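You operate a simulated robot arm through the tools that you are given. There is no shell and no other tool.

You run a simulated robot arm. Do the job below in one go: nothing can be reset, and whatever is moved stays where it is left.

TASK
The big pump tripped on overload, now cleared. Steam off, heat knob to 1, reset, restart, then steam on.

Only the result counts: the job must be done as asked and must still hold three seconds after the hand-in. Knocking over, shifting, dropping, spilling or breaking anything else fails it.

THE ROBOT
A 7-joint arm with a two-finger parallel gripper, fixed in place. Base frame: the origin is at the foot of the arm, x ahead of it, y to its left, z up. Lengths are in cm, angles in degrees, forces in N, time in s.
With the tool pointing down near the work surface it reaches from about 28 to 68 cm from the base axis. Its first joint turns from -66.0 to 66.0 degrees. Payload 1.57 kg.
The tool frame sits at the grasp point between the pads (the TCP): z along the fingers, y along the line on which they close. The tips reach 3 cm beyond it. The gripper opens to 11 cm. The fingers are 2.4 cm wide and 1.2 cm thick; the gripper's body (4.8 by 11.2 cm) begins 7.8 cm behind the TCP.
Orientation is that of the tool frame in the base frame, as [roll, pitch, yaw] about the fixed x, y, z axes, in that order (R = Rz(yaw) Ry(pitch) Rx(roll)). With the fingers straight down and closing along the base's y, the tool's x points along the base's -x, its y along +y and its z along -z.

THE INTERFACE
- The arm moves only by the tool drive_tool. Its argument "series" is a list of rows, each a list of 7 numbers: the shift along the base's x, y, z in units of 25 mm (1.0 is 25 mm), then the turn, a rotation vector about the base's x, y, z in units of 4 degrees (1.0 is 4 degrees), then the closure in counts, from 0 (fully open) to 255 (shut). In form: [[tx, ty, tz, rx, ry, rz, hand], ...]. A call has 1 to 20 rows; each row shifts and turns the commanded pose from where the row before left it. A call with a number of a shift or a turn outside -1 to 1 is refused whole. Rows are played at 5 a second. More than 5 cm and 8.6 degrees between two rows, or a gripper value outside its range, and nothing of the call is played. A pose out of reach is approached as far as the arm can. The call stops where the force on the tool passes 40 N (or 10 N more than at its start, if that is more) or the arm is blocked; 0.2 s more then pass. Each finger travels about 10.8 cm/s and halts on what it meets, pressing with about 29 N; the grip force reading is that of the motor and also rises with nothing between the fingers. The clock runs only during rows and for 0.2 s after the last one: add rows that do not move to give the fingers time. It gives the time, the measured TCP pose, the force on the tool (base axes), the opening and the grip force at its end, in the units of the frame above (readings bear some noise), with the torque about the TCP (base axes, N m) and any sound that the robot's microphone picked up.
- Cameras (640 x 400 px; columns grow to the right, rows downward): "scene" is fixed at [17.54, -40.11, 140.88]; the picture's right is [0.66, -0.75, 0.00], its down [-0.40, -0.35, -0.85] and it looks along [0.64, 0.56, -0.53] (base axes); focal length 322 px, centre (320, 200). "wrist" rides on the gripper at [7, 1.6, -14.1] in the tool frame; the picture's right is [-0.23, 0.97, 0.00], its down [-0.86, -0.20, -0.48] and it looks along [-0.47, -0.11, 0.88] (tool axes); focal length 222 px, centre (320, 200). There is no depth. A picture from a camera that has moved, and an enlarged one, comes with that camera's place and axes in the base frame and with its lens.
- get_image(camera): a new picture of that camera. The clock stands still meanwhile.
- close_up(camera, box): a new picture of the part [left, top, right, bottom] of that camera's present view, enlarged. The clock stands still meanwhile.
- finish_job(): hands the job in; it is judged then, once.

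Places have to be worked out from the pictures, the camera data and where the tool is seen. Open the gripper and draw the arm clear of the work before you hand the job in, unless the task says otherwise.

The tools are called after "Emit:" by a JSON object that holds its "fn" and its "kwargs". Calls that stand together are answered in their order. drive_tool: Moves the arm, as the interface text tells. Its arguments: {"type":"object","properties":{"series":{"type":"array","items":{"type":"array","items":{"type":"number"}}}},"required":["series"]} The other tools are called the same way: get_image (camera) takes a picture; close_up (camera, box) takes an enlarged picture of a part of a camera's view; finish_job () hands the job in.

At the start:

```text
clock: 0.0
eef_pos: [45.03, -1.89, 122.05]
tcp_rot: [-179.9, -0.1, -180.0]
ft_force: [-0.5, -0.9, 0.6]
ft_torque: [0.02, -0.02, 0.01]
grip_width: 10.97
grasp_force: 0.0
```

scene: 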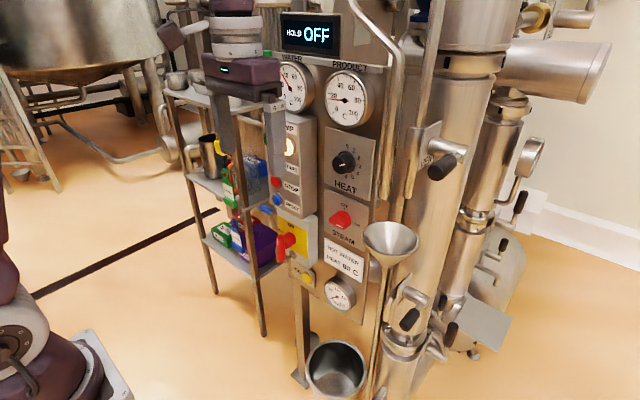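
wrist: 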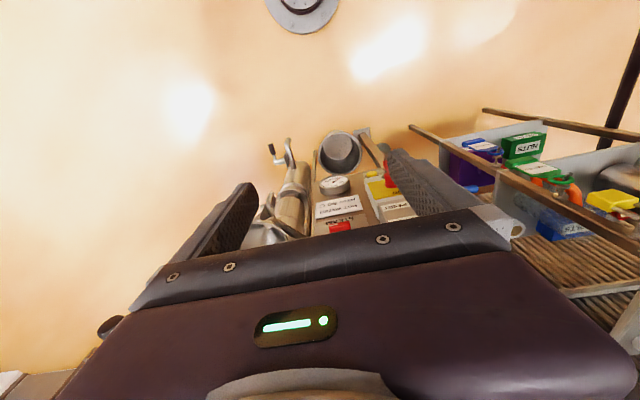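

I'll start by looking closely at the panel from the scene camera to read the labels and control positions.

Emit:
{"fn": "close_up", "kwargs": {"camera": "scene", "box": [240, 90, 400, 190]}}

Emit:
{"fn": "close_up", "kwargs": {"camera": "scene", "box": [240, 170, 400, 320]}}

Emit:
{"fn": "close_up", "kwargs": {"camera": "scene", "box": [200, 0, 420, 130]}}

```text
4.00 times, centred on (320, 140) of scene
camera zoom: at [17.54, -40.11, 140.88], right [0.66, -0.75, 0.0], down [-0.4, -0.35, -0.85], along [0.64, 0.56, -0.53], focal length 1287 px, centre (320, 440)
```

zoom: 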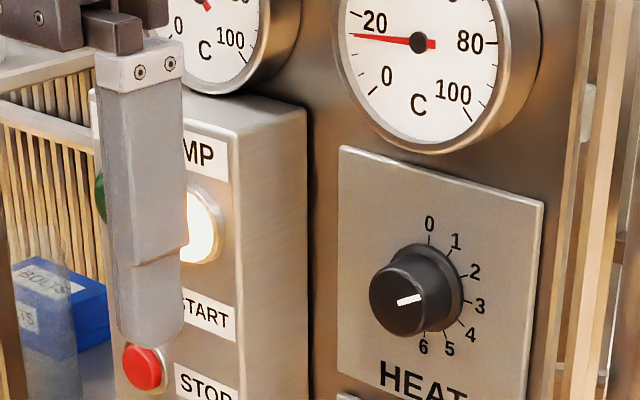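

```text
2.67 times, centred on (320, 245) of scene
camera zoom: at [17.54, -40.11, 140.88], right [0.66, -0.75, 0.0], down [-0.4, -0.35, -0.85], along [0.64, 0.56, -0.53], focal length 858 px, centre (320, 80)
```

zoom: 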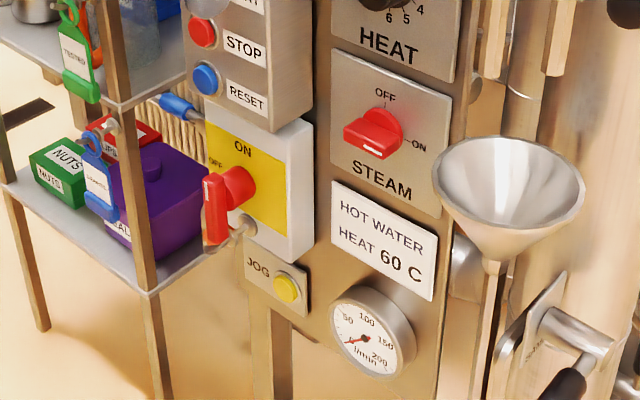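

```text
2.91 times, centred on (310, 65) of scene
camera zoom: at [17.54, -40.11, 140.88], right [0.66, -0.75, 0.0], down [-0.4, -0.35, -0.85], along [0.64, 0.56, -0.53], focal length 936 px, centre (349, 593)
```

zoom: 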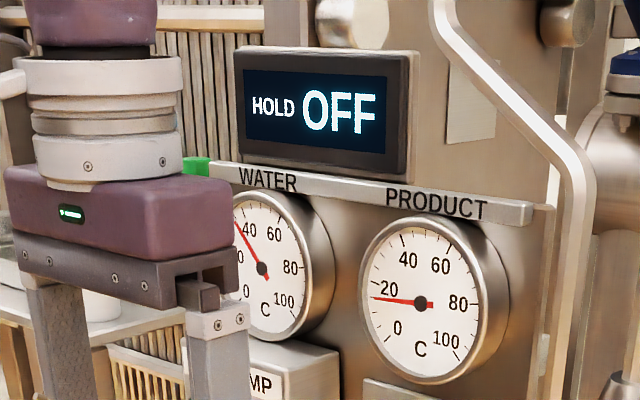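

The panel faces the robot (−x) at about x≈70, with the steam knob near (68.5, −2.5, 95). I'll swing the tool to point at the panel at a safe distance, so the wrist camera can see it.

Emit:
{"fn": "drive_tool", "kwargs": {"series": [[0, 0, -0.2, 0, -1, 0, 0], [0, 0, -0.2, 0, -1, 0, 0], [0, 0, -0.2, 0, -1, 0, 0], [0, 0, -0.2, 0, -1, 0, 0], [0, 0, -0.2, 0, -1, 0, 0], [0, 0, -0.2, 0, -1, 0, 0], [0, 0, -0.2, 0, -1, 0, 0], [0, 0, -0.2, 0, -1, 0, 0], [0, 0, -0.2, 0, -1, 0, 0], [0, 0, -0.2, 0, -1, 0, 0], [0, 0, -0.2, 0, -1, 0, 0], [0, 0, -0.2, 0, -1, 0, 0], [0, 0, -0.2, 0, -1, 0, 0], [0, 0, -0.2, 0, -1, 0, 0], [0, 0, -0.2, 0, -1, 0, 0], [0, 0, -0.2, 0, -1, 0, 0], [0, 0, -0.2, 0, -1, 0, 0], [0, 0, -0.2, 0, -1, 0, 0], [0, 0, -0.2, 0, -1, 0, 0], [0, 0, -0.2, 0, -1, 0, 0]]}}

```text
clock: 4.2
eef_pos: [47.79, -0.2, 123.3]
tcp_rot: [-179.5, 79.9, -179.8]
ft_force: [0.3, 0.3, -1.0]
ft_torque: [0.0, 0.01, 0.0]
grip_width: 10.99
grasp_force: 0.1
out of reach, approached as far as the arm can: row 14, 15, 16, 17, 18, 19, 20
```

The arm couldn't fully reach that low and that far back with the tool horizontal. I'll check both views before moving on.

Emit:
{"fn": "get_image", "kwargs": {"camera": "wrist"}}

Emit:
{"fn": "get_image", "kwargs": {"camera": "scene"}}

```text
taken
camera wrist: at [32.73, 1.46, 119.01], right [0.04, 0.97, 0.22], down [-0.32, -0.2, 0.93], along [0.95, -0.11, 0.3], focal length 222 px, centre (320, 200)
```

wrist: 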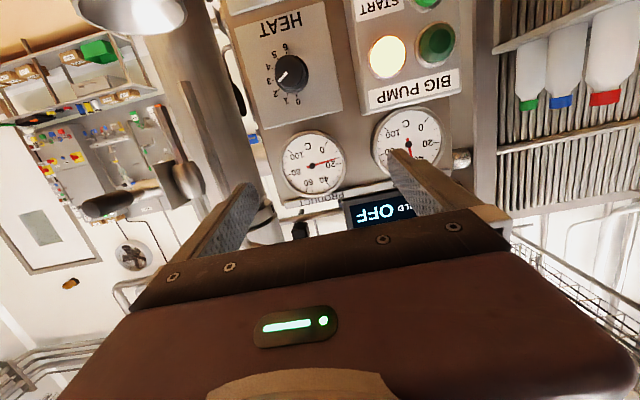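

```text
taken
```

scene: 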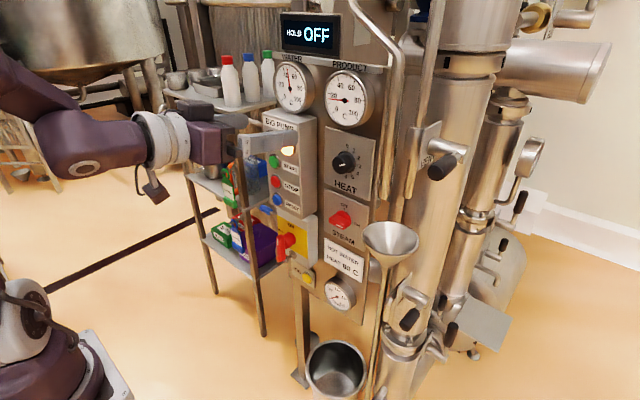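

The box reads "BIG PUMP". I'll zoom in on it and on the other controls now that the arm is partly out of the way.

Emit:
{"fn": "close_up", "kwargs": {"camera": "scene", "box": [240, 95, 340, 225]}}

Emit:
{"fn": "close_up", "kwargs": {"camera": "scene", "box": [310, 110, 400, 250]}}

Emit:
{"fn": "close_up", "kwargs": {"camera": "scene", "box": [250, 190, 350, 300]}}

Emit:
{"fn": "close_up", "kwargs": {"camera": "wrist", "box": [200, 0, 500, 200]}}

Emit:
{"fn": "close_up", "kwargs": {"camera": "scene", "box": [330, 120, 560, 380]}}

```text
3.08 times, centred on (290, 160) of scene
camera zoom: at [17.54, -40.11, 140.88], right [0.66, -0.75, 0.0], down [-0.4, -0.35, -0.85], along [0.64, 0.56, -0.53], focal length 990 px, centre (412, 323)
```

zoom: 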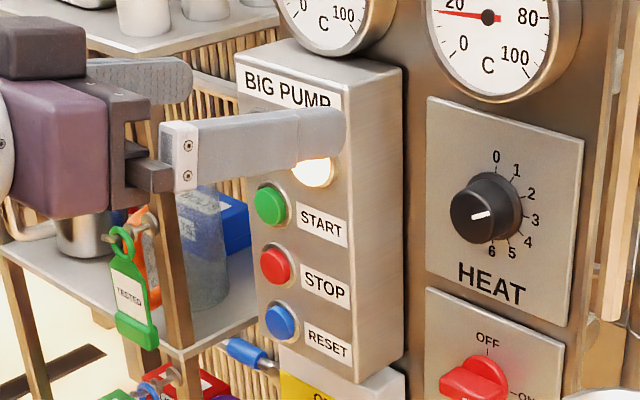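

```text
2.86 times, centred on (355, 180) of scene
camera zoom: at [17.54, -40.11, 140.88], right [0.66, -0.75, 0.0], down [-0.4, -0.35, -0.85], along [0.64, 0.56, -0.53], focal length 919 px, centre (220, 257)
```

zoom: 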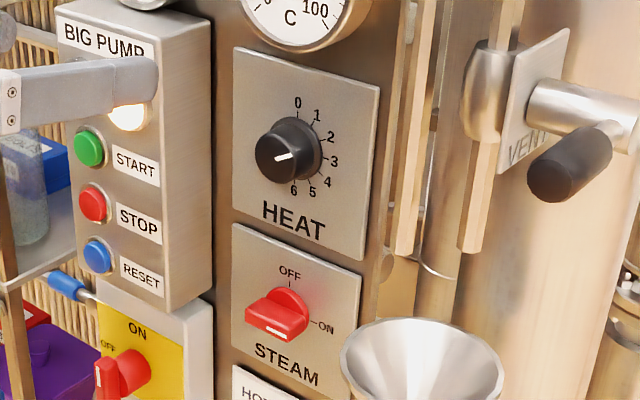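

```text
3.64 times, centred on (300, 245) of scene
camera zoom: at [17.54, -40.11, 140.88], right [0.66, -0.75, 0.0], down [-0.4, -0.35, -0.85], along [0.64, 0.56, -0.53], focal length 1170 px, centre (393, 36)
```

zoom: 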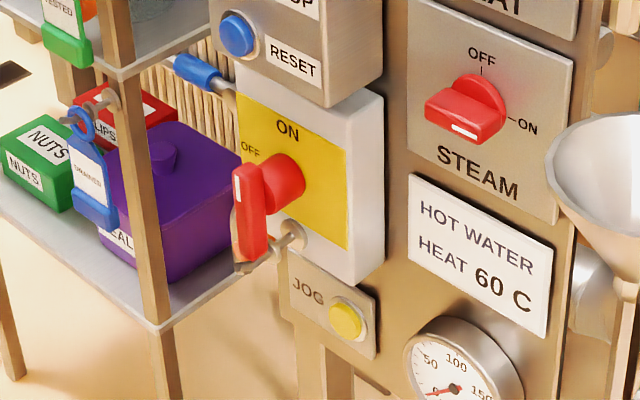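

```text
2.00 times, centred on (350, 100) of wrist
camera zoom: at [32.73, 1.46, 119.01], right [0.04, 0.97, 0.22], down [-0.32, -0.2, 0.93], along [0.95, -0.11, 0.3], focal length 444 px, centre (260, 400)
```

zoom: 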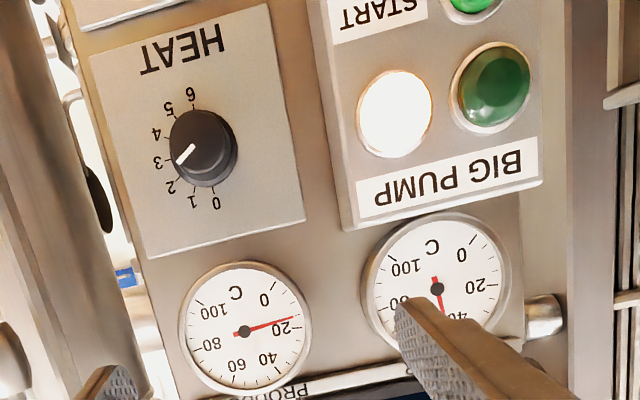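

```text
1.54 times, centred on (445, 250) of scene
camera zoom: at [17.54, -40.11, 140.88], right [0.66, -0.75, 0.0], down [-0.4, -0.35, -0.85], along [0.64, 0.56, -0.53], focal length 495 px, centre (128, 123)
```

zoom: 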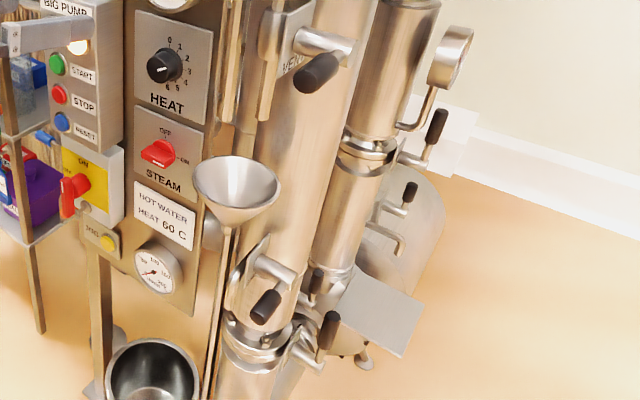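

The steam knob's stripe points to ON and the heat knob is near 2. The START, STOP and RESET buttons sit at y≈14.8, and the heat knob face is near (66.8, −2.7, 111). I'll move forward a little to get back into reach, finish levelling the tool, then look again.

Emit:
{"fn": "drive_tool", "kwargs": {"series": [[1, 0, 0, 0, -1, 0, 0], [1, 0, 0, 0, -1, 0, 0], [0.6, 0, 0, 0, -0.5, 0, 0], [0, 0, 0, 0, 0, 0, 0]]}}

```text
clock: 5.2
eef_pos: [53.79, 0.17, 124.87]
tcp_rot: [-145.5, 90.0, -145.4]
ft_force: [0.1, -0.5, 0.1]
ft_torque: [0.0, 0.01, 0.0]
grip_width: 11.01
grasp_force: 0.0
out of reach, approached as far as the arm can: row 1, 2
```

The pose is level now. I'll lower toward the panel's mid-height while staying clear of it in x.

Emit:
{"fn": "drive_tool", "kwargs": {"series": [[0, 0, -1, 0, 0, 0, 0], [0, 0, -1, 0, 0, 0, 0], [0, 0, -1, 0, 0, 0, 0], [0, 0, -1, 0, 0, 0, 0], [0, 0, -1, 0, 0, 0, 0], [0, 0, -1, 0, 0, 0, 0], [0, 0, -1, 0, 0, 0, 0], [0, 0, -1, 0, 0, 0, 0], [0, 0, 0, 0, 0, 0, 0]]}}

Emit:
{"fn": "get_image", "kwargs": {"camera": "wrist"}}

Emit:
{"fn": "get_image", "kwargs": {"camera": "scene"}}

```text
clock: 7.2
eef_pos: [55.11, 2.86, 115.34]
tcp_rot: [-129.7, 80.1, -126.9]
ft_force: [-0.3, -0.7, -0.5]
ft_torque: [0.02, 0.01, -0.01]
grip_width: 10.98
grasp_force: 0.0
out of reach, approached as far as the arm can: row 1, 2, 3, 4, 5, 6, 7, 8
```

```text
taken
camera wrist: at [40.28, 2.89, 109.74], right [-0.03, 1.0, 0.09], down [-0.37, -0.1, 0.92], along [0.93, -0.01, 0.38], focal length 222 px, centre (320, 200)
```

wrist: 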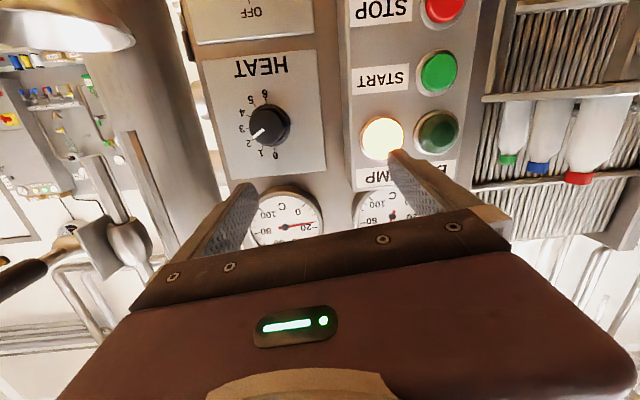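

```text
taken
```

scene: 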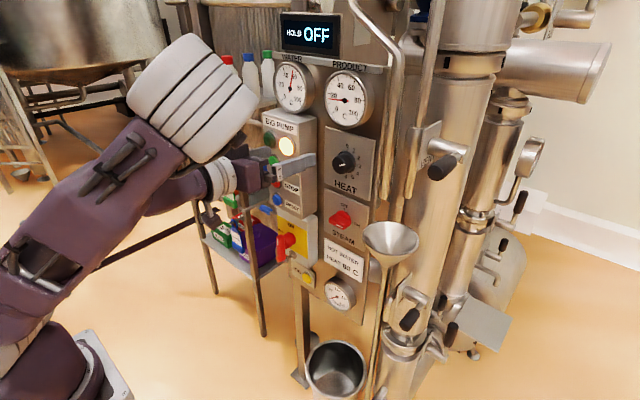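

With the tool level, a wrist joint limit stops the arm below z≈123. I'll try to bring the wrist over to the other side, so the camera ends up above the hand, by passing through a forward-left-down pose well clear of the panel.

Emit:
{"fn": "drive_tool", "kwargs": {"series": [[-0.1, -0.05, 0.1, 1, 0.707, 0, 0], [-0.1, -0.05, 0.1, 1, 0.707, 0, 0], [-0.1, -0.05, 0.1, 1, 0.707, 0, 0], [-0.1, -0.05, 0.1, 1, 0.707, 0, 0], [-0.1, -0.05, 0.1, 1, 0.707, 0, 0], [-0.1, -0.05, 0.1, 1, 0.707, 0, 0], [-0.1, -0.05, 0.1, 1, 0.707, 0, 0], [-0.1, -0.05, 0.1, 1, 0.707, 0, 0], [-0.1, -0.05, 0.1, 1, 0.707, 0, 0], [-0.1, -0.05, 0.1, 1, 0.707, 0, 0], [-0.1, -0.05, 0.1, 1, 0.707, 0, 0], [-0.1, -0.05, 0.1, 1, 0.707, 0, 0]]}}

Emit:
{"fn": "get_image", "kwargs": {"camera": "scene"}}

Emit:
{"fn": "get_image", "kwargs": {"camera": "wrist"}}

```text
clock: 9.8
eef_pos: [52.24, 1.52, 118.22]
tcp_rot: [128.6, 33.7, 136.8]
ft_force: [0.8, 0.0, -0.7]
ft_torque: [0.0, 0.01, -0.01]
grip_width: 11.02
grasp_force: 0.0
```

```text
taken
```

scene: 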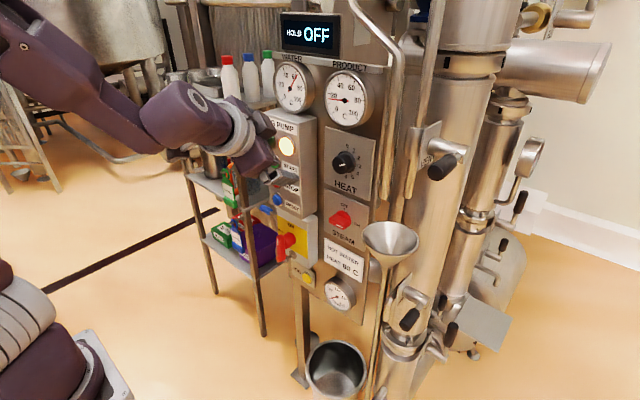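

```text
taken
camera wrist: at [37.13, 2.01, 122.73], right [0.25, 0.6, 0.76], down [0.12, -0.8, 0.59], along [0.96, -0.06, -0.27], focal length 222 px, centre (320, 200)
```

wrist: 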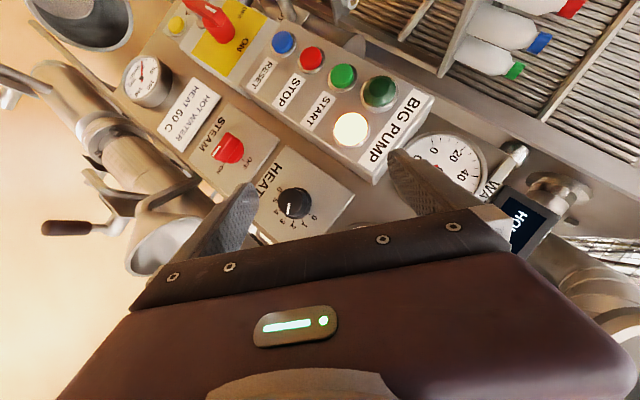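

This view is good and the pose is in reach. I'll keep rotating toward camera-above, with the approach along +x, in two stages.

Emit:
{"fn": "drive_tool", "kwargs": {"series": [[0, -0.03, -0.05, 1, 0.07, -0.36, 0], [0, -0.03, -0.05, 1, 0.07, -0.36, 0], [0, -0.03, -0.05, 1, 0.07, -0.36, 0], [0, -0.03, -0.05, 1, 0.07, -0.36, 0], [0, -0.03, -0.05, 1, 0.07, -0.36, 0], [0, -0.03, -0.05, 1, 0.07, -0.36, 0], [0, -0.03, -0.05, 1, 0.07, -0.36, 0], [0, -0.03, -0.05, 1, 0.07, -0.36, 0], [0, -0.03, -0.05, 1, 0.07, -0.36, 0], [0, -0.03, -0.05, 1, 0.07, -0.36, 0], [0, -0.03, -0.05, 1, 0.07, -0.36, 0], [0, -0.03, -0.05, 1, 0.07, -0.36, 0], [0, -0.03, -0.05, 1, 0.07, -0.36, 0], [0, -0.03, -0.05, 1, 0.07, -0.36, 0], [0, -0.03, -0.05, 1, 0.07, -0.36, 0], [0, -0.03, -0.05, 1, 0.07, -0.36, 0]]}}

Emit:
{"fn": "get_image", "kwargs": {"camera": "scene"}}

Emit:
{"fn": "get_image", "kwargs": {"camera": "wrist"}}

```text
clock: 13.2
eef_pos: [53.27, 4.07, 123.36]
tcp_rot: [99.4, -23.5, 108.0]
ft_force: [0.3, 0.7, 0.4]
ft_torque: [-0.01, -0.04, 0.0]
grip_width: 10.99
grasp_force: 0.0
out of reach, approached as far as the arm can: row 8, 9, 10, 11, 12, 13, 14, 15, 16
```

```text
taken
```

scene: 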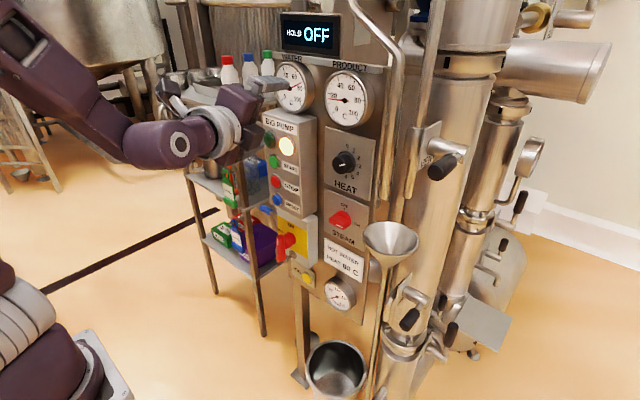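

```text
taken
camera wrist: at [38.82, 4.38, 129.81], right [0.34, -0.51, 0.79], down [-0.25, -0.86, -0.45], along [0.91, -0.05, -0.42], focal length 222 px, centre (320, 200)
```

wrist: 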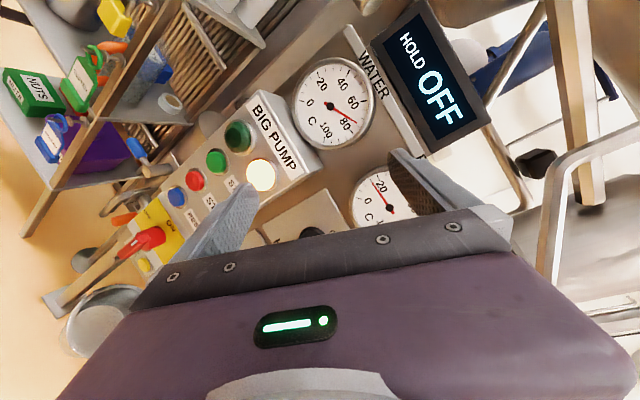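

The roll has reached its limit here. The water gauge also seems to have moved, so I'll check it in the scene view.

Emit:
{"fn": "close_up", "kwargs": {"camera": "scene", "box": [250, 0, 410, 130]}}

Emit:
{"fn": "close_up", "kwargs": {"camera": "wrist", "box": [220, 20, 460, 220]}}

```text
3.08 times, centred on (330, 65) of scene
camera zoom: at [17.54, -40.11, 140.88], right [0.66, -0.75, 0.0], down [-0.4, -0.35, -0.85], along [0.64, 0.56, -0.53], focal length 990 px, centre (289, 615)
```

zoom: 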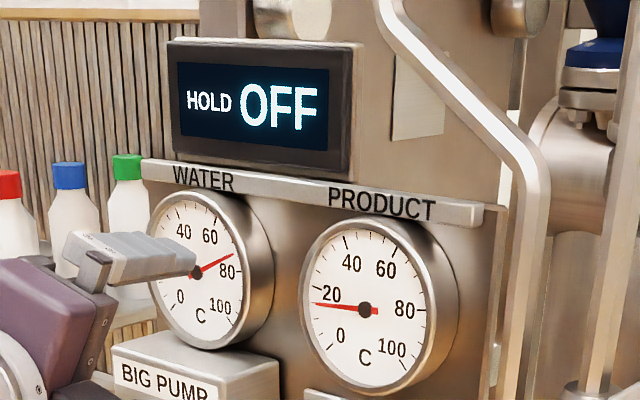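

```text
2.00 times, centred on (340, 120) of wrist
camera zoom: at [38.82, 4.38, 129.81], right [0.34, -0.51, 0.79], down [-0.25, -0.86, -0.45], along [0.91, -0.05, -0.42], focal length 444 px, centre (280, 360)
```

zoom: 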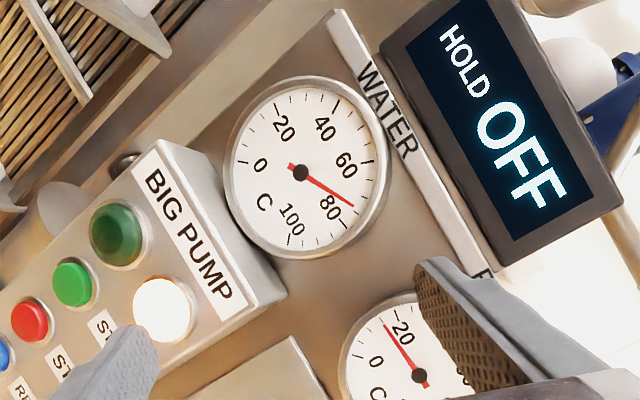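

Water is up to about 73 °C and climbing about 2.5 °C per second, because steam is on with no flow. Steam off is urgent, so I'll get precise geometry of the steam knob while the clock stands still.

Emit:
{"fn": "close_up", "kwargs": {"camera": "scene", "box": [315, 195, 371, 250]}}

Emit:
{"fn": "close_up", "kwargs": {"camera": "scene", "box": [315, 125, 385, 200]}}

Emit:
{"fn": "close_up", "kwargs": {"camera": "scene", "box": [255, 180, 325, 290]}}

Emit:
{"fn": "close_up", "kwargs": {"camera": "scene", "box": [250, 110, 325, 220]}}

```text
7.27 times, centred on (343, 222) of scene
camera zoom: at [17.54, -40.11, 140.88], right [0.66, -0.75, 0.0], down [-0.4, -0.35, -0.85], along [0.64, 0.56, -0.53], focal length 2340 px, centre (153, 36)
```

zoom: 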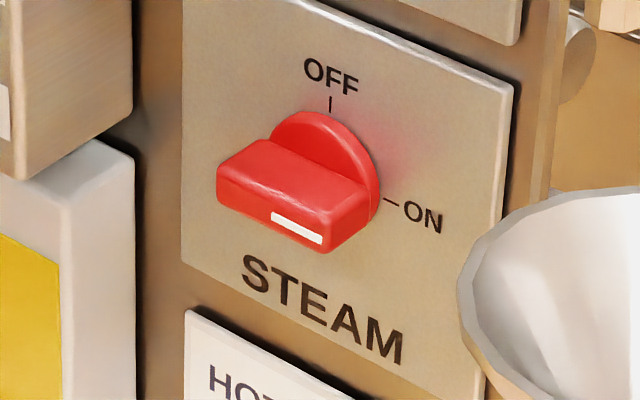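

```text
5.33 times, centred on (350, 162) of scene
camera zoom: at [17.54, -40.11, 140.88], right [0.66, -0.75, 0.0], down [-0.4, -0.35, -0.85], along [0.64, 0.56, -0.53], focal length 1716 px, centre (160, 400)
```

zoom: 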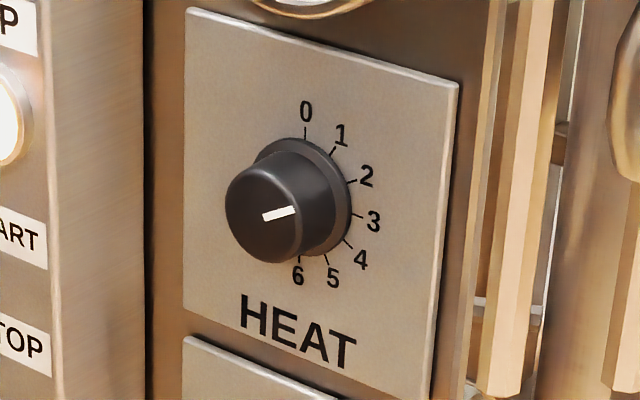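

```text
3.64 times, centred on (290, 235) of scene
camera zoom: at [17.54, -40.11, 140.88], right [0.66, -0.75, 0.0], down [-0.4, -0.35, -0.85], along [0.64, 0.56, -0.53], focal length 1170 px, centre (429, 73)
```

zoom: 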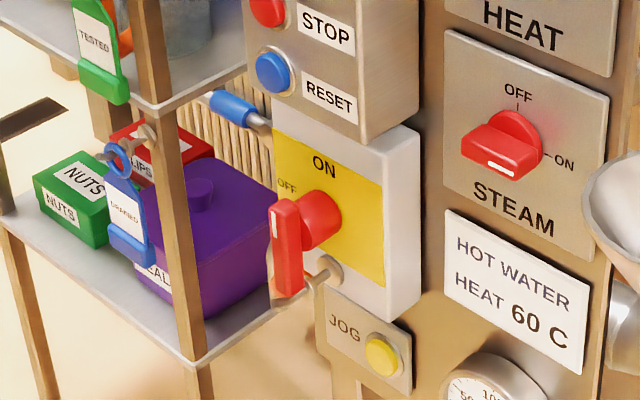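

```text
3.64 times, centred on (288, 165) of scene
camera zoom: at [17.54, -40.11, 140.88], right [0.66, -0.75, 0.0], down [-0.4, -0.35, -0.85], along [0.64, 0.56, -0.53], focal length 1170 px, centre (438, 327)
```

zoom: 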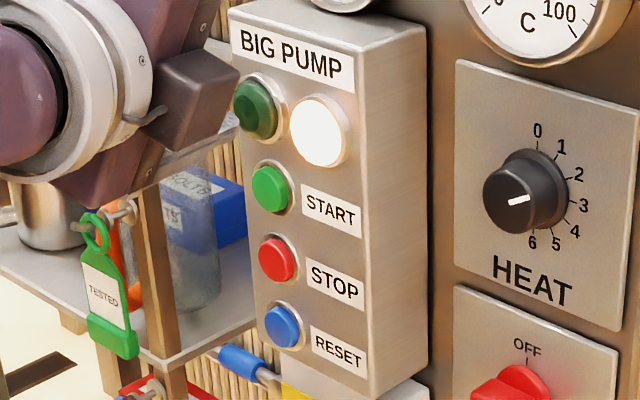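

Steam hub: centre near y=−2.6, z=96.0. The bar is horizontal (ON), 4.5 cm long, with its front at x≈66.25. I'll close the fingers and tilt the tool about 40° below horizontal, so I can push the left end of the bar down (counter-clockwise, to OFF).

Emit:
{"fn": "drive_tool", "kwargs": {"series": [[0.335, -0.244, -0.868, -0.85, 0.804, -0.36, 255], [0.335, -0.244, -0.868, -0.85, 0.804, -0.36, 255], [0.335, -0.244, -0.868, -0.85, 0.804, -0.36, 255], [0.335, -0.244, -0.868, -0.85, 0.804, -0.36, 255], [0.335, -0.244, -0.868, -0.85, 0.804, -0.36, 255], [0.335, -0.244, -0.868, -0.85, 0.804, -0.36, 255], [0.335, -0.244, -0.868, -0.85, 0.804, -0.36, 255], [0.335, -0.244, -0.868, -0.85, 0.804, -0.36, 255]]}}

Emit:
{"fn": "get_image", "kwargs": {"camera": "wrist"}}

Emit:
{"fn": "get_image", "kwargs": {"camera": "scene"}}

```text
clock: 15.0
eef_pos: [60.27, -0.94, 105.92]
tcp_rot: [129.6, 0.0, 89.6]
ft_force: [-0.4, -0.3, 0.2]
ft_torque: [0.0, 0.0, -0.02]
grip_width: 0.02
grasp_force: 21.3
```

```text
taken
camera wrist: at [50.54, 6.07, 116.04], right [0.62, -0.23, 0.75], down [-0.5, -0.85, 0.15], along [0.6, -0.47, -0.64], focal length 222 px, centre (320, 200)
```

wrist: 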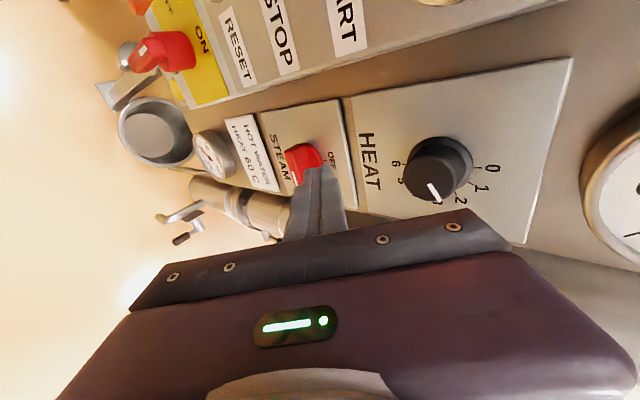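

```text
taken
```

scene: 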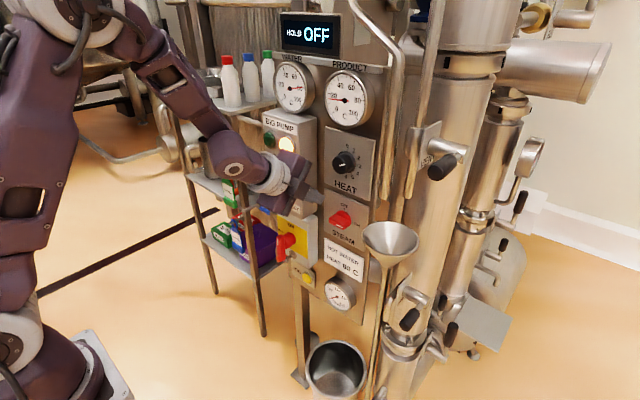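

The pose came out exactly as commanded: tip pointing forward and down, fingers shut. I'll go in above the left half of the bar and press straight down along y≈−0.8.

Emit:
{"fn": "drive_tool", "kwargs": {"series": [[1, 0.03, -0.8, 0, 0, 0, 255], [0.97, 0.03, -0.76, 0, 0, 0, 255], [0, 0, -0.5, 0, 0, 0, 255], [0, 0, -0.5, 0, 0, 0, 255], [0, 0, -0.3, 0, 0, 0, 255], [0, 0, -0.3, 0, 0, 0, 255], [0, 0, -0.3, 0, 0, 0, 255]]}}

Emit:
{"fn": "get_image", "kwargs": {"camera": "wrist"}}

Emit:
{"fn": "close_up", "kwargs": {"camera": "scene", "box": [300, 180, 380, 260]}}

```text
clock: 16.6
eef_pos: [64.91, -0.48, 97.53]
tcp_rot: [129.4, -0.2, 89.8]
ft_force: [1.2, 13.4, 6.9]
ft_torque: [0.1, -0.1, 0.27]
grip_width: 0.0
grasp_force: 21.1
```

```text
taken
camera wrist: at [55.18, 6.45, 107.67], right [0.62, -0.23, 0.75], down [-0.5, -0.85, 0.15], along [0.61, -0.47, -0.64], focal length 222 px, centre (320, 200)
```

wrist: 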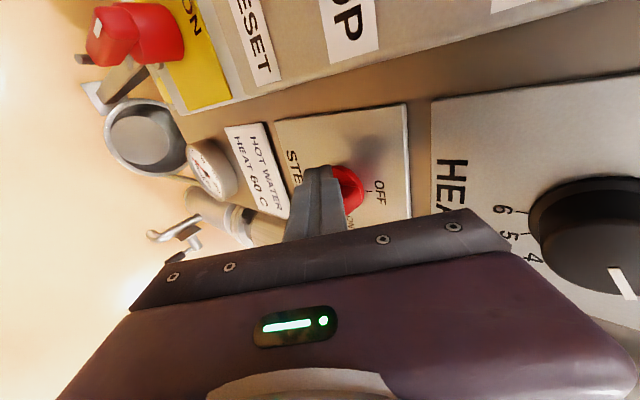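

```text
5.00 times, centred on (340, 220) of scene
camera zoom: at [17.53, -40.07, 140.89], right [0.66, -0.75, 0.0], down [-0.4, -0.35, -0.85], along [0.64, 0.56, -0.53], focal length 1609 px, centre (220, 100)
```

zoom: 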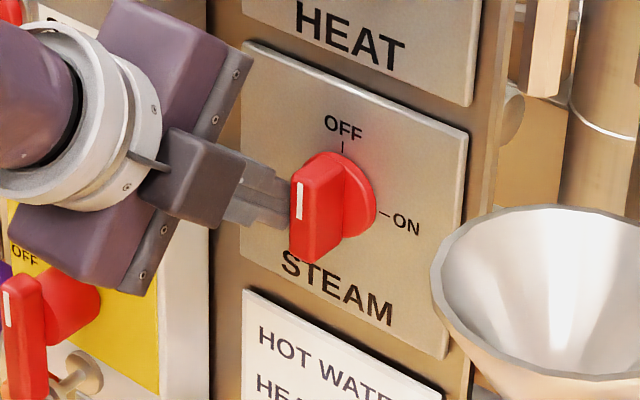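

Steam is OFF: the bar is vertical with its stripe at OFF. I'll back straight out, then roll the hand so the fingers close along y, and move to a pre-grasp in front of the heat knob centred at (y −2.55, z 111).

Emit:
{"fn": "drive_tool", "kwargs": {"series": [[-0.2, 0.25, 0, 0, 0, 0, 255], [-1, 0, 0.8, 0, 0, 0, 255], [-0.6, 0, 0.6, -0.963, 0, 0.8, 255], [0.02, -0.06, 0.359, -0.963, 0, 0.8, 255], [0.02, -0.06, 0.359, -0.963, 0, 0.8, 255], [0.02, -0.06, 0.359, -0.963, 0, 0.8, 255], [0.02, -0.06, 0.359, -0.963, 0, 0.8, 255], [0.02, -0.06, 0.359, -0.963, 0, 0.8, 255], [0.02, -0.06, 0.359, -0.963, 0, 0.8, 100], [0.02, -0.06, 0.359, -0.963, 0, 0.8, 100], [0.02, -0.06, 0.359, -0.963, 0, 0.8, 100], [0.02, -0.06, 0.359, -0.963, 0, 0.8, 100], [0.02, -0.06, 0.359, -0.963, 0, 0.8, 100], [0.02, -0.06, 0.359, -0.963, 0, 0.8, 100], [0.02, -0.06, 0.359, -0.963, 0, 0.8, 100], [0.02, -0.06, 0.359, -0.963, 0, 0.8, 100], [0.02, -0.06, 0.359, -0.963, 0, 0.8, 100], [0.02, -0.06, 0.359, -0.963, 0, 0.8, 100], [0.02, -0.06, 0.359, -0.963, 0, 0.8, 100], [0.02, -0.06, 0.359, -0.963, 0, 0.8, 100]]}}

Emit:
{"fn": "get_image", "kwargs": {"camera": "wrist"}}

Emit:
{"fn": "get_image", "kwargs": {"camera": "scene"}}

Emit:
{"fn": "close_up", "kwargs": {"camera": "scene", "box": [250, 0, 410, 130]}}

```text
clock: 20.8
eef_pos: [61.37, -2.64, 116.22]
tcp_rot: [179.8, 50.6, 179.9]
ft_force: [-0.5, -0.5, 0.0]
ft_torque: [-0.04, 0.0, -0.01]
grip_width: 6.71
grasp_force: 0.1
```

```text
taken
camera wrist: at [46.0, -1.14, 119.81], right [0.14, 0.97, 0.18], down [0.17, -0.2, 0.96], along [0.97, -0.11, -0.2], focal length 222 px, centre (320, 200)
```

wrist: 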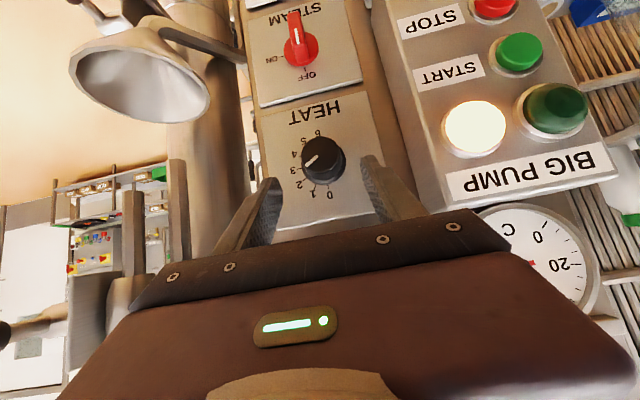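

```text
taken
```

scene: 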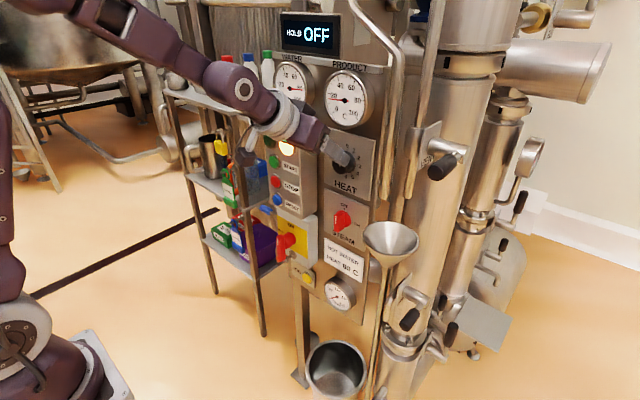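

```text
3.08 times, centred on (330, 65) of scene
camera zoom: at [17.54, -40.11, 140.88], right [0.66, -0.75, 0.0], down [-0.4, -0.35, -0.85], along [0.64, 0.56, -0.53], focal length 990 px, centre (289, 615)
```

zoom: 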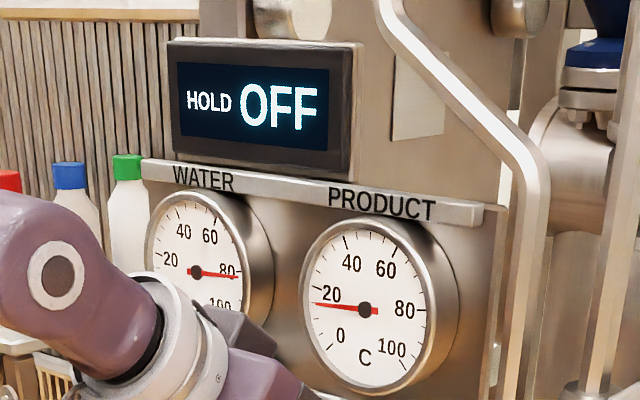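

I'm at the pre-grasp in front of the heat knob. I'll take one wrist close-up to check centring and the pointer before going in.

Emit:
{"fn": "close_up", "kwargs": {"camera": "wrist", "box": [240, 80, 400, 220]}}

```text
2.86 times, centred on (320, 150) of wrist
camera zoom: at [46.0, -1.14, 119.81], right [0.14, 0.97, 0.18], down [0.17, -0.2, 0.96], along [0.97, -0.11, -0.2], focal length 635 px, centre (320, 343)
```

zoom: 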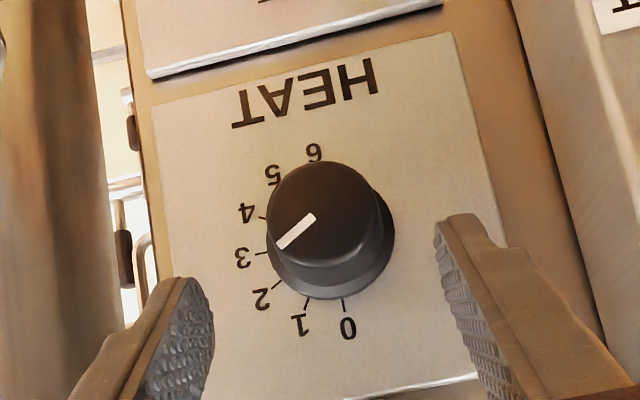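

Knob face centre comes out at (66.7, −2.67, 111.0), radius about 1.9 cm, and the fingers are centred on it. I'll move in along the tool axis and close on the knob.

Emit:
{"fn": "drive_tool", "kwargs": {"series": [[0.564, 0, -0.497, 0, 0, 0, 100], [0.564, 0, -0.497, 0, 0, 0, 100], [0.564, 0, -0.497, 0, 0, 0, 100], [0, 0, 0, 0, 0, 0, 255], [0, 0, 0, 0, 0, 0, 255], [0, 0, 0, 0, 0, 0, 255]]}}

Emit:
{"fn": "close_up", "kwargs": {"camera": "scene", "box": [310, 115, 390, 205]}}

Emit:
{"fn": "close_up", "kwargs": {"camera": "wrist", "box": [240, 80, 400, 220]}}

```text
clock: 22.2
eef_pos: [65.59, -2.47, 112.5]
tcp_rot: [179.7, 50.6, 179.7]
ft_force: [-0.9, -6.1, 0.8]
ft_torque: [-0.06, -0.02, -0.13]
grip_width: 4.04
grasp_force: 45.1
```

```text
4.44 times, centred on (350, 160) of scene
camera zoom: at [17.53, -40.13, 140.88], right [0.66, -0.75, 0.0], down [-0.4, -0.35, -0.85], along [0.64, 0.56, -0.53], focal length 1430 px, centre (187, 378)
```

zoom: 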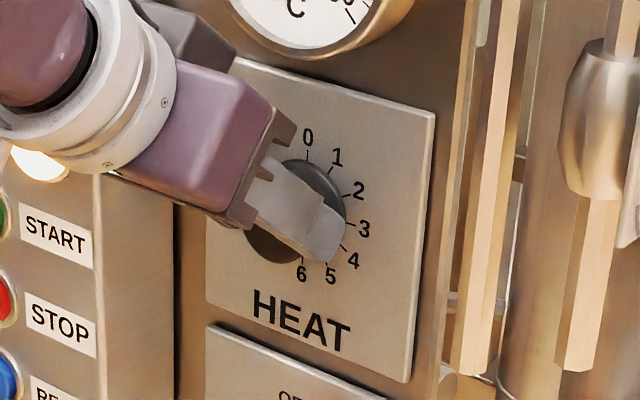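

```text
2.86 times, centred on (320, 150) of wrist
camera zoom: at [50.28, -0.94, 116.11], right [0.14, 0.97, 0.18], down [0.17, -0.2, 0.96], along [0.97, -0.11, -0.2], focal length 635 px, centre (320, 343)
```

zoom: 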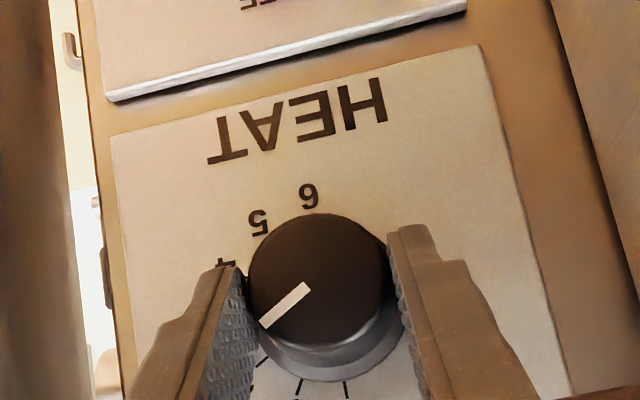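

The knob is gripped (width 4.04). I'll turn it 30° counter-clockwise, from 2 to 1, following the arc about the knob axis.

Emit:
{"fn": "drive_tool", "kwargs": {"series": [[0, 0.042, -0.0015, -1, 0, 0, 255], [0, 0.042, -0.0045, -1, 0, 0, 255], [0, 0.042, -0.007, -1, 0, 0, 255], [0, 0.041, -0.01, -1, 0, 0, 255], [0, 0.04, -0.013, -1, 0, 0, 255], [0, 0.039, -0.016, -1, 0, 0, 255], [0, 0.038, -0.019, -1, 0, 0, 255], [0, 0.018, -0.01, -0.5, 0, 0, 255], [0, 0, 0, 0, 0, 0, 255]]}}

Emit:
{"fn": "close_up", "kwargs": {"camera": "wrist", "box": [240, 80, 400, 220]}}

Emit:
{"fn": "close_up", "kwargs": {"camera": "scene", "box": [310, 115, 390, 205]}}

```text
clock: 24.2
eef_pos: [65.59, -1.66, 112.39]
tcp_rot: [-137.9, 42.1, -148.9]
ft_force: [-14.6, 6.0, 26.2]
ft_torque: [-0.17, -0.62, 0.22]
grip_width: 4.05
grasp_force: 45.0
```

```text
2.86 times, centred on (320, 150) of wrist
camera zoom: at [50.27, 1.38, 114.64], right [0.14, 0.93, -0.33], down [0.17, 0.31, 0.94], along [0.97, -0.19, -0.12], focal length 635 px, centre (320, 343)
```

zoom: 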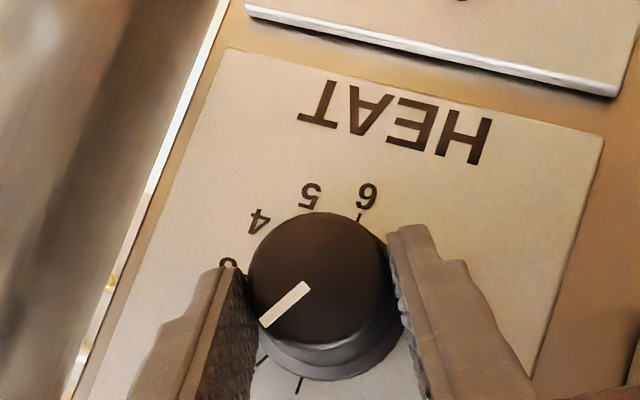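

```text
4.44 times, centred on (350, 160) of scene
camera zoom: at [17.43, -40.09, 140.9], right [0.66, -0.75, 0.0], down [-0.4, -0.35, -0.85], along [0.64, 0.56, -0.53], focal length 1430 px, centre (187, 378)
```

zoom: 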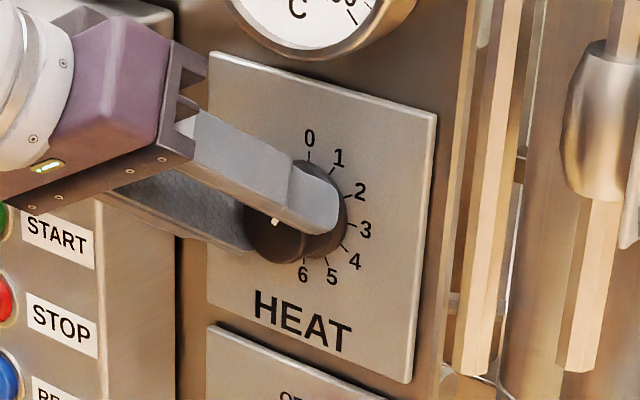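

The knob turned with the gripper, with the pointer fixed relative to the fingers. I'll release, back straight out along the tool axis, and read the knob.

Emit:
{"fn": "drive_tool", "kwargs": {"series": [[0, 0, 0, 0, 0, 0, 100], [0, 0, 0, 0, 0, 0, 100], [-0.3, 0.13, 0.22, 0, 0, 0, 100], [-0.62, 0.26, 0.44, 0, 0, 0, 100], [-0.62, 0.26, 0.44, 0, 0, 0, 100], [-0.62, 0.26, 0.44, 0, 0, 0, 100]]}}

Emit:
{"fn": "close_up", "kwargs": {"camera": "scene", "box": [315, 125, 385, 200]}}

Emit:
{"fn": "get_image", "kwargs": {"camera": "wrist"}}

Emit:
{"fn": "close_up", "kwargs": {"camera": "scene", "box": [315, 195, 371, 250]}}

```text
clock: 25.6
eef_pos: [61.35, -0.14, 115.57]
tcp_rot: [-138.2, 42.0, -148.9]
ft_force: [0.0, 0.6, 0.0]
ft_torque: [0.0, -0.04, -0.02]
grip_width: 6.67
grasp_force: 0.1
out of reach, approached as far as the arm can: row 6
```

```text
5.33 times, centred on (350, 162) of scene
camera zoom: at [17.54, -40.11, 140.88], right [0.66, -0.75, 0.0], down [-0.4, -0.35, -0.85], along [0.64, 0.56, -0.53], focal length 1716 px, centre (160, 400)
```

zoom: 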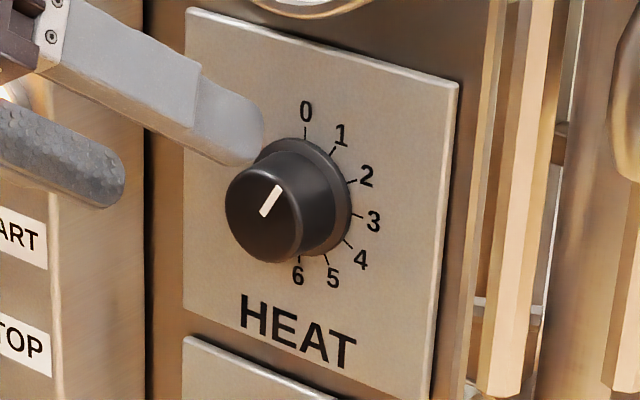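

```text
taken
camera wrist: at [45.9, 3.03, 117.9], right [0.14, 0.93, -0.33], down [0.17, 0.3, 0.94], along [0.97, -0.19, -0.12], focal length 222 px, centre (320, 200)
```

wrist: 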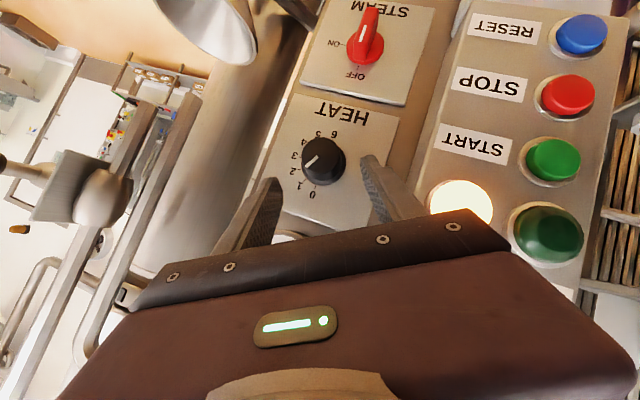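

```text
7.27 times, centred on (343, 222) of scene
camera zoom: at [17.54, -40.11, 140.88], right [0.66, -0.75, 0.0], down [-0.4, -0.35, -0.85], along [0.64, 0.56, -0.53], focal length 2340 px, centre (153, 36)
```

zoom: 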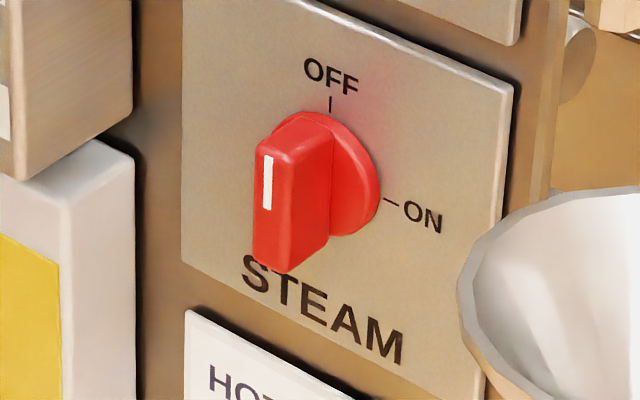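

The heat pointer now sits near 1 and steam is still OFF. A tighter zoom will confirm the heat setting, and I'll look at the pump buttons for aiming.

Emit:
{"fn": "close_up", "kwargs": {"camera": "scene", "box": [330, 140, 366, 180]}}

Emit:
{"fn": "close_up", "kwargs": {"camera": "wrist", "box": [280, 120, 380, 210]}}

Emit:
{"fn": "close_up", "kwargs": {"camera": "wrist", "box": [430, 0, 630, 200]}}

Emit:
{"fn": "close_up", "kwargs": {"camera": "scene", "box": [250, 110, 325, 220]}}

```text
10.00 times, centred on (348, 160) of scene
camera zoom: at [17.54, -40.11, 140.88], right [0.66, -0.75, 0.0], down [-0.4, -0.35, -0.85], along [0.64, 0.56, -0.53], focal length 3217 px, centre (40, 600)
```

zoom: 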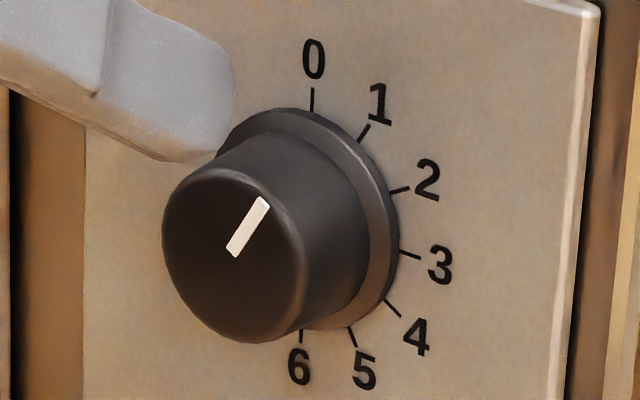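

```text
4.44 times, centred on (330, 165) of wrist
camera zoom: at [45.9, 3.03, 117.9], right [0.14, 0.93, -0.33], down [0.17, 0.3, 0.94], along [0.97, -0.19, -0.12], focal length 987 px, centre (276, 356)
```

zoom: 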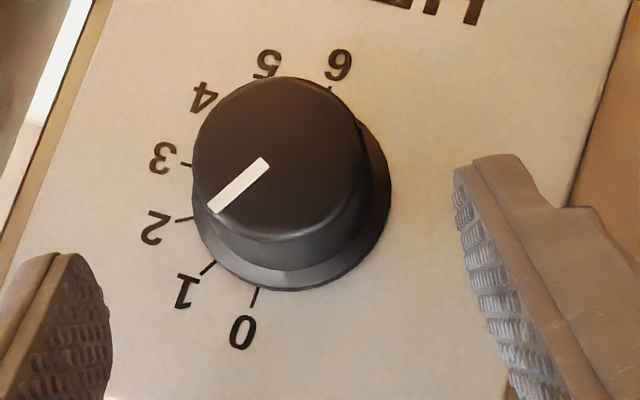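

```text
2.00 times, centred on (530, 100) of wrist
camera zoom: at [45.9, 3.03, 117.9], right [0.14, 0.93, -0.33], down [0.17, 0.3, 0.94], along [0.97, -0.19, -0.12], focal length 444 px, centre (-100, 400)
```

zoom: 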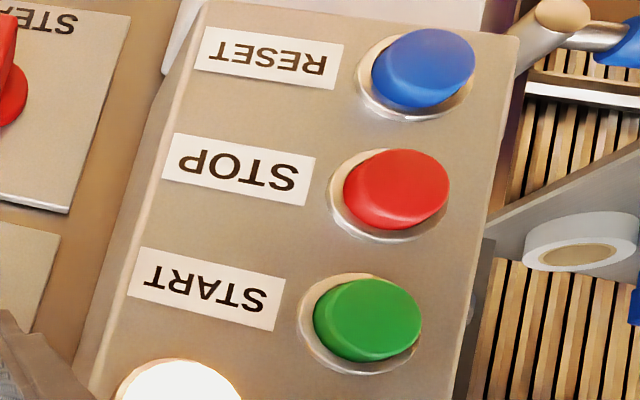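

```text
3.64 times, centred on (288, 165) of scene
camera zoom: at [17.54, -40.11, 140.88], right [0.66, -0.75, 0.0], down [-0.4, -0.35, -0.85], along [0.64, 0.56, -0.53], focal length 1170 px, centre (438, 327)
```

zoom: 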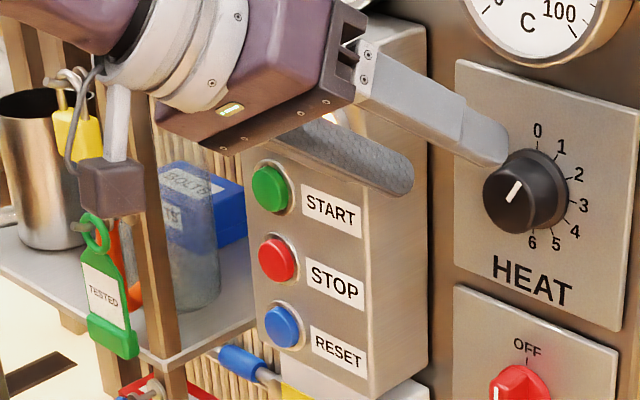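

Heat reads 1 in both views. RESET (blue) is about (63.4, 15, 96.7) and START (green) about (63.3, 14.8, 107.6). I'll close the fingers, undo the 30° turn, and move well in front of the box toward RESET.

Emit:
{"fn": "drive_tool", "kwargs": {"series": [[-0.4, 0, -0.8, 1, 0, 0, 255], [-0.4, 0, -0.8, 1, 0, 0, 255], [-0.4, 0, -0.8, 1, 0, 0, 255], [-0.4, 0, -0.8, 1, 0, 0, 255], [0, 1, -0.4, 1, 0, 0, 255], [0, 1, -0.4, 1, 0, 0, 255], [0, 1, -0.4, 1, 0, 0, 255], [0, 1, -0.4, 0.5, 0, 0, 255], [0, 1, -0.4, 0, 0, 0, 255], [0, 0.96, -0.4, 0, 0, 0, 255]]}}

Emit:
{"fn": "get_image", "kwargs": {"camera": "wrist"}}

Emit:
{"fn": "get_image", "kwargs": {"camera": "scene"}}

```text
clock: 27.8
eef_pos: [57.23, 14.66, 101.62]
tcp_rot: [179.5, 50.5, 179.6]
ft_force: [0.2, 0.2, 0.6]
ft_torque: [0.0, -0.02, -0.03]
grip_width: 0.01
grasp_force: 21.5
```

```text
taken
camera wrist: at [41.79, 16.17, 105.25], right [0.14, 0.97, 0.18], down [0.17, -0.2, 0.96], along [0.97, -0.11, -0.2], focal length 222 px, centre (320, 200)
```

wrist: 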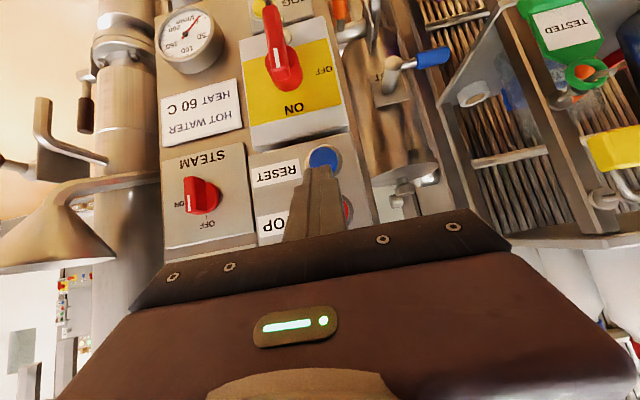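

```text
taken
```

scene: 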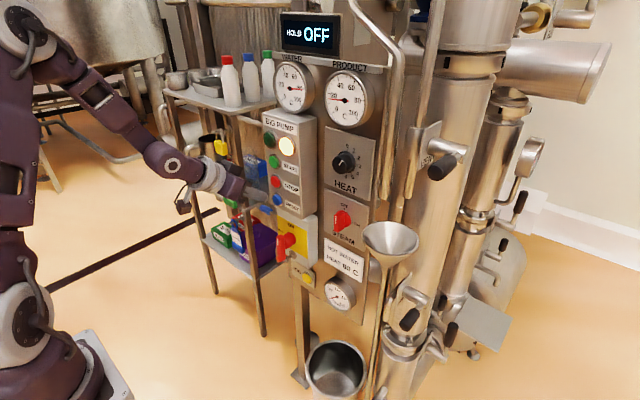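

RESET lines up at (63.4, 14.8, 96.5), directly below and ahead of the tip. I'll lower to its height and press along +x in small steps.

Emit:
{"fn": "drive_tool", "kwargs": {"series": [[0, 0.03, -0.78, 0, 0, 0, 255], [0, 0.03, -0.78, 0, 0, 0, 255], [0.8, 0, 0, 0, 0, 0, 255], [0.3, 0, 0, 0, 0, 0, 255], [0.15, 0, 0, 0, 0, 0, 255], [0.15, 0, 0, 0, 0, 0, 255], [0.15, 0, 0, 0, 0, 0, 255]]}}

Emit:
{"fn": "close_up", "kwargs": {"camera": "scene", "box": [250, 110, 325, 220]}}

Emit:
{"fn": "close_up", "kwargs": {"camera": "wrist", "box": [240, 80, 400, 220]}}

```text
clock: 29.4
eef_pos: [61.0, 14.89, 97.67]
tcp_rot: [179.6, 50.3, 179.9]
ft_force: [-32.0, -0.9, 8.3]
ft_torque: [-0.07, 0.06, -0.04]
grip_width: 0.0
grasp_force: 21.2
heard: click
```

```text
3.64 times, centred on (288, 165) of scene
camera zoom: at [17.43, -40.12, 140.89], right [0.66, -0.75, 0.0], down [-0.4, -0.35, -0.85], along [0.64, 0.56, -0.53], focal length 1170 px, centre (438, 327)
```

zoom: 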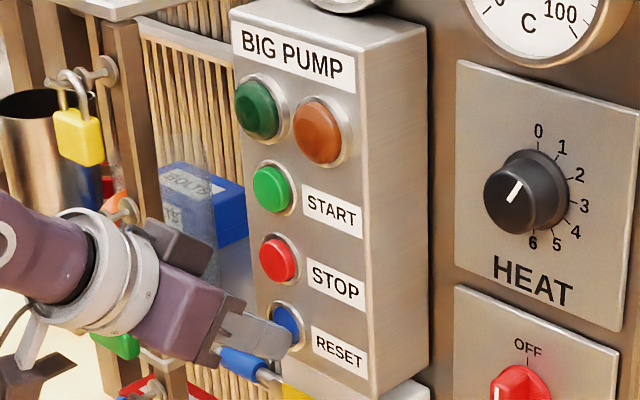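

```text
2.86 times, centred on (320, 150) of wrist
camera zoom: at [45.55, 16.43, 101.25], right [0.14, 0.97, 0.18], down [0.18, -0.2, 0.96], along [0.97, -0.11, -0.2], focal length 635 px, centre (320, 343)
```

zoom: 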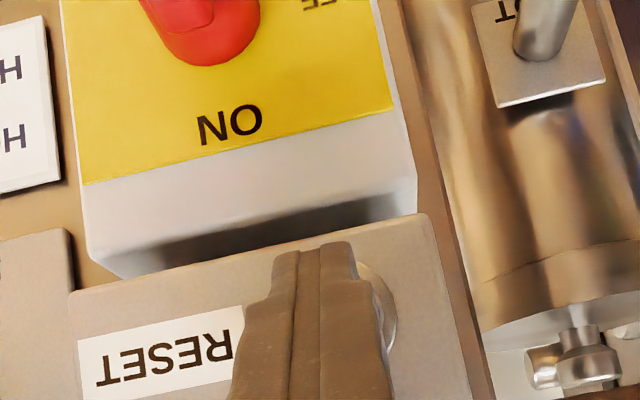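

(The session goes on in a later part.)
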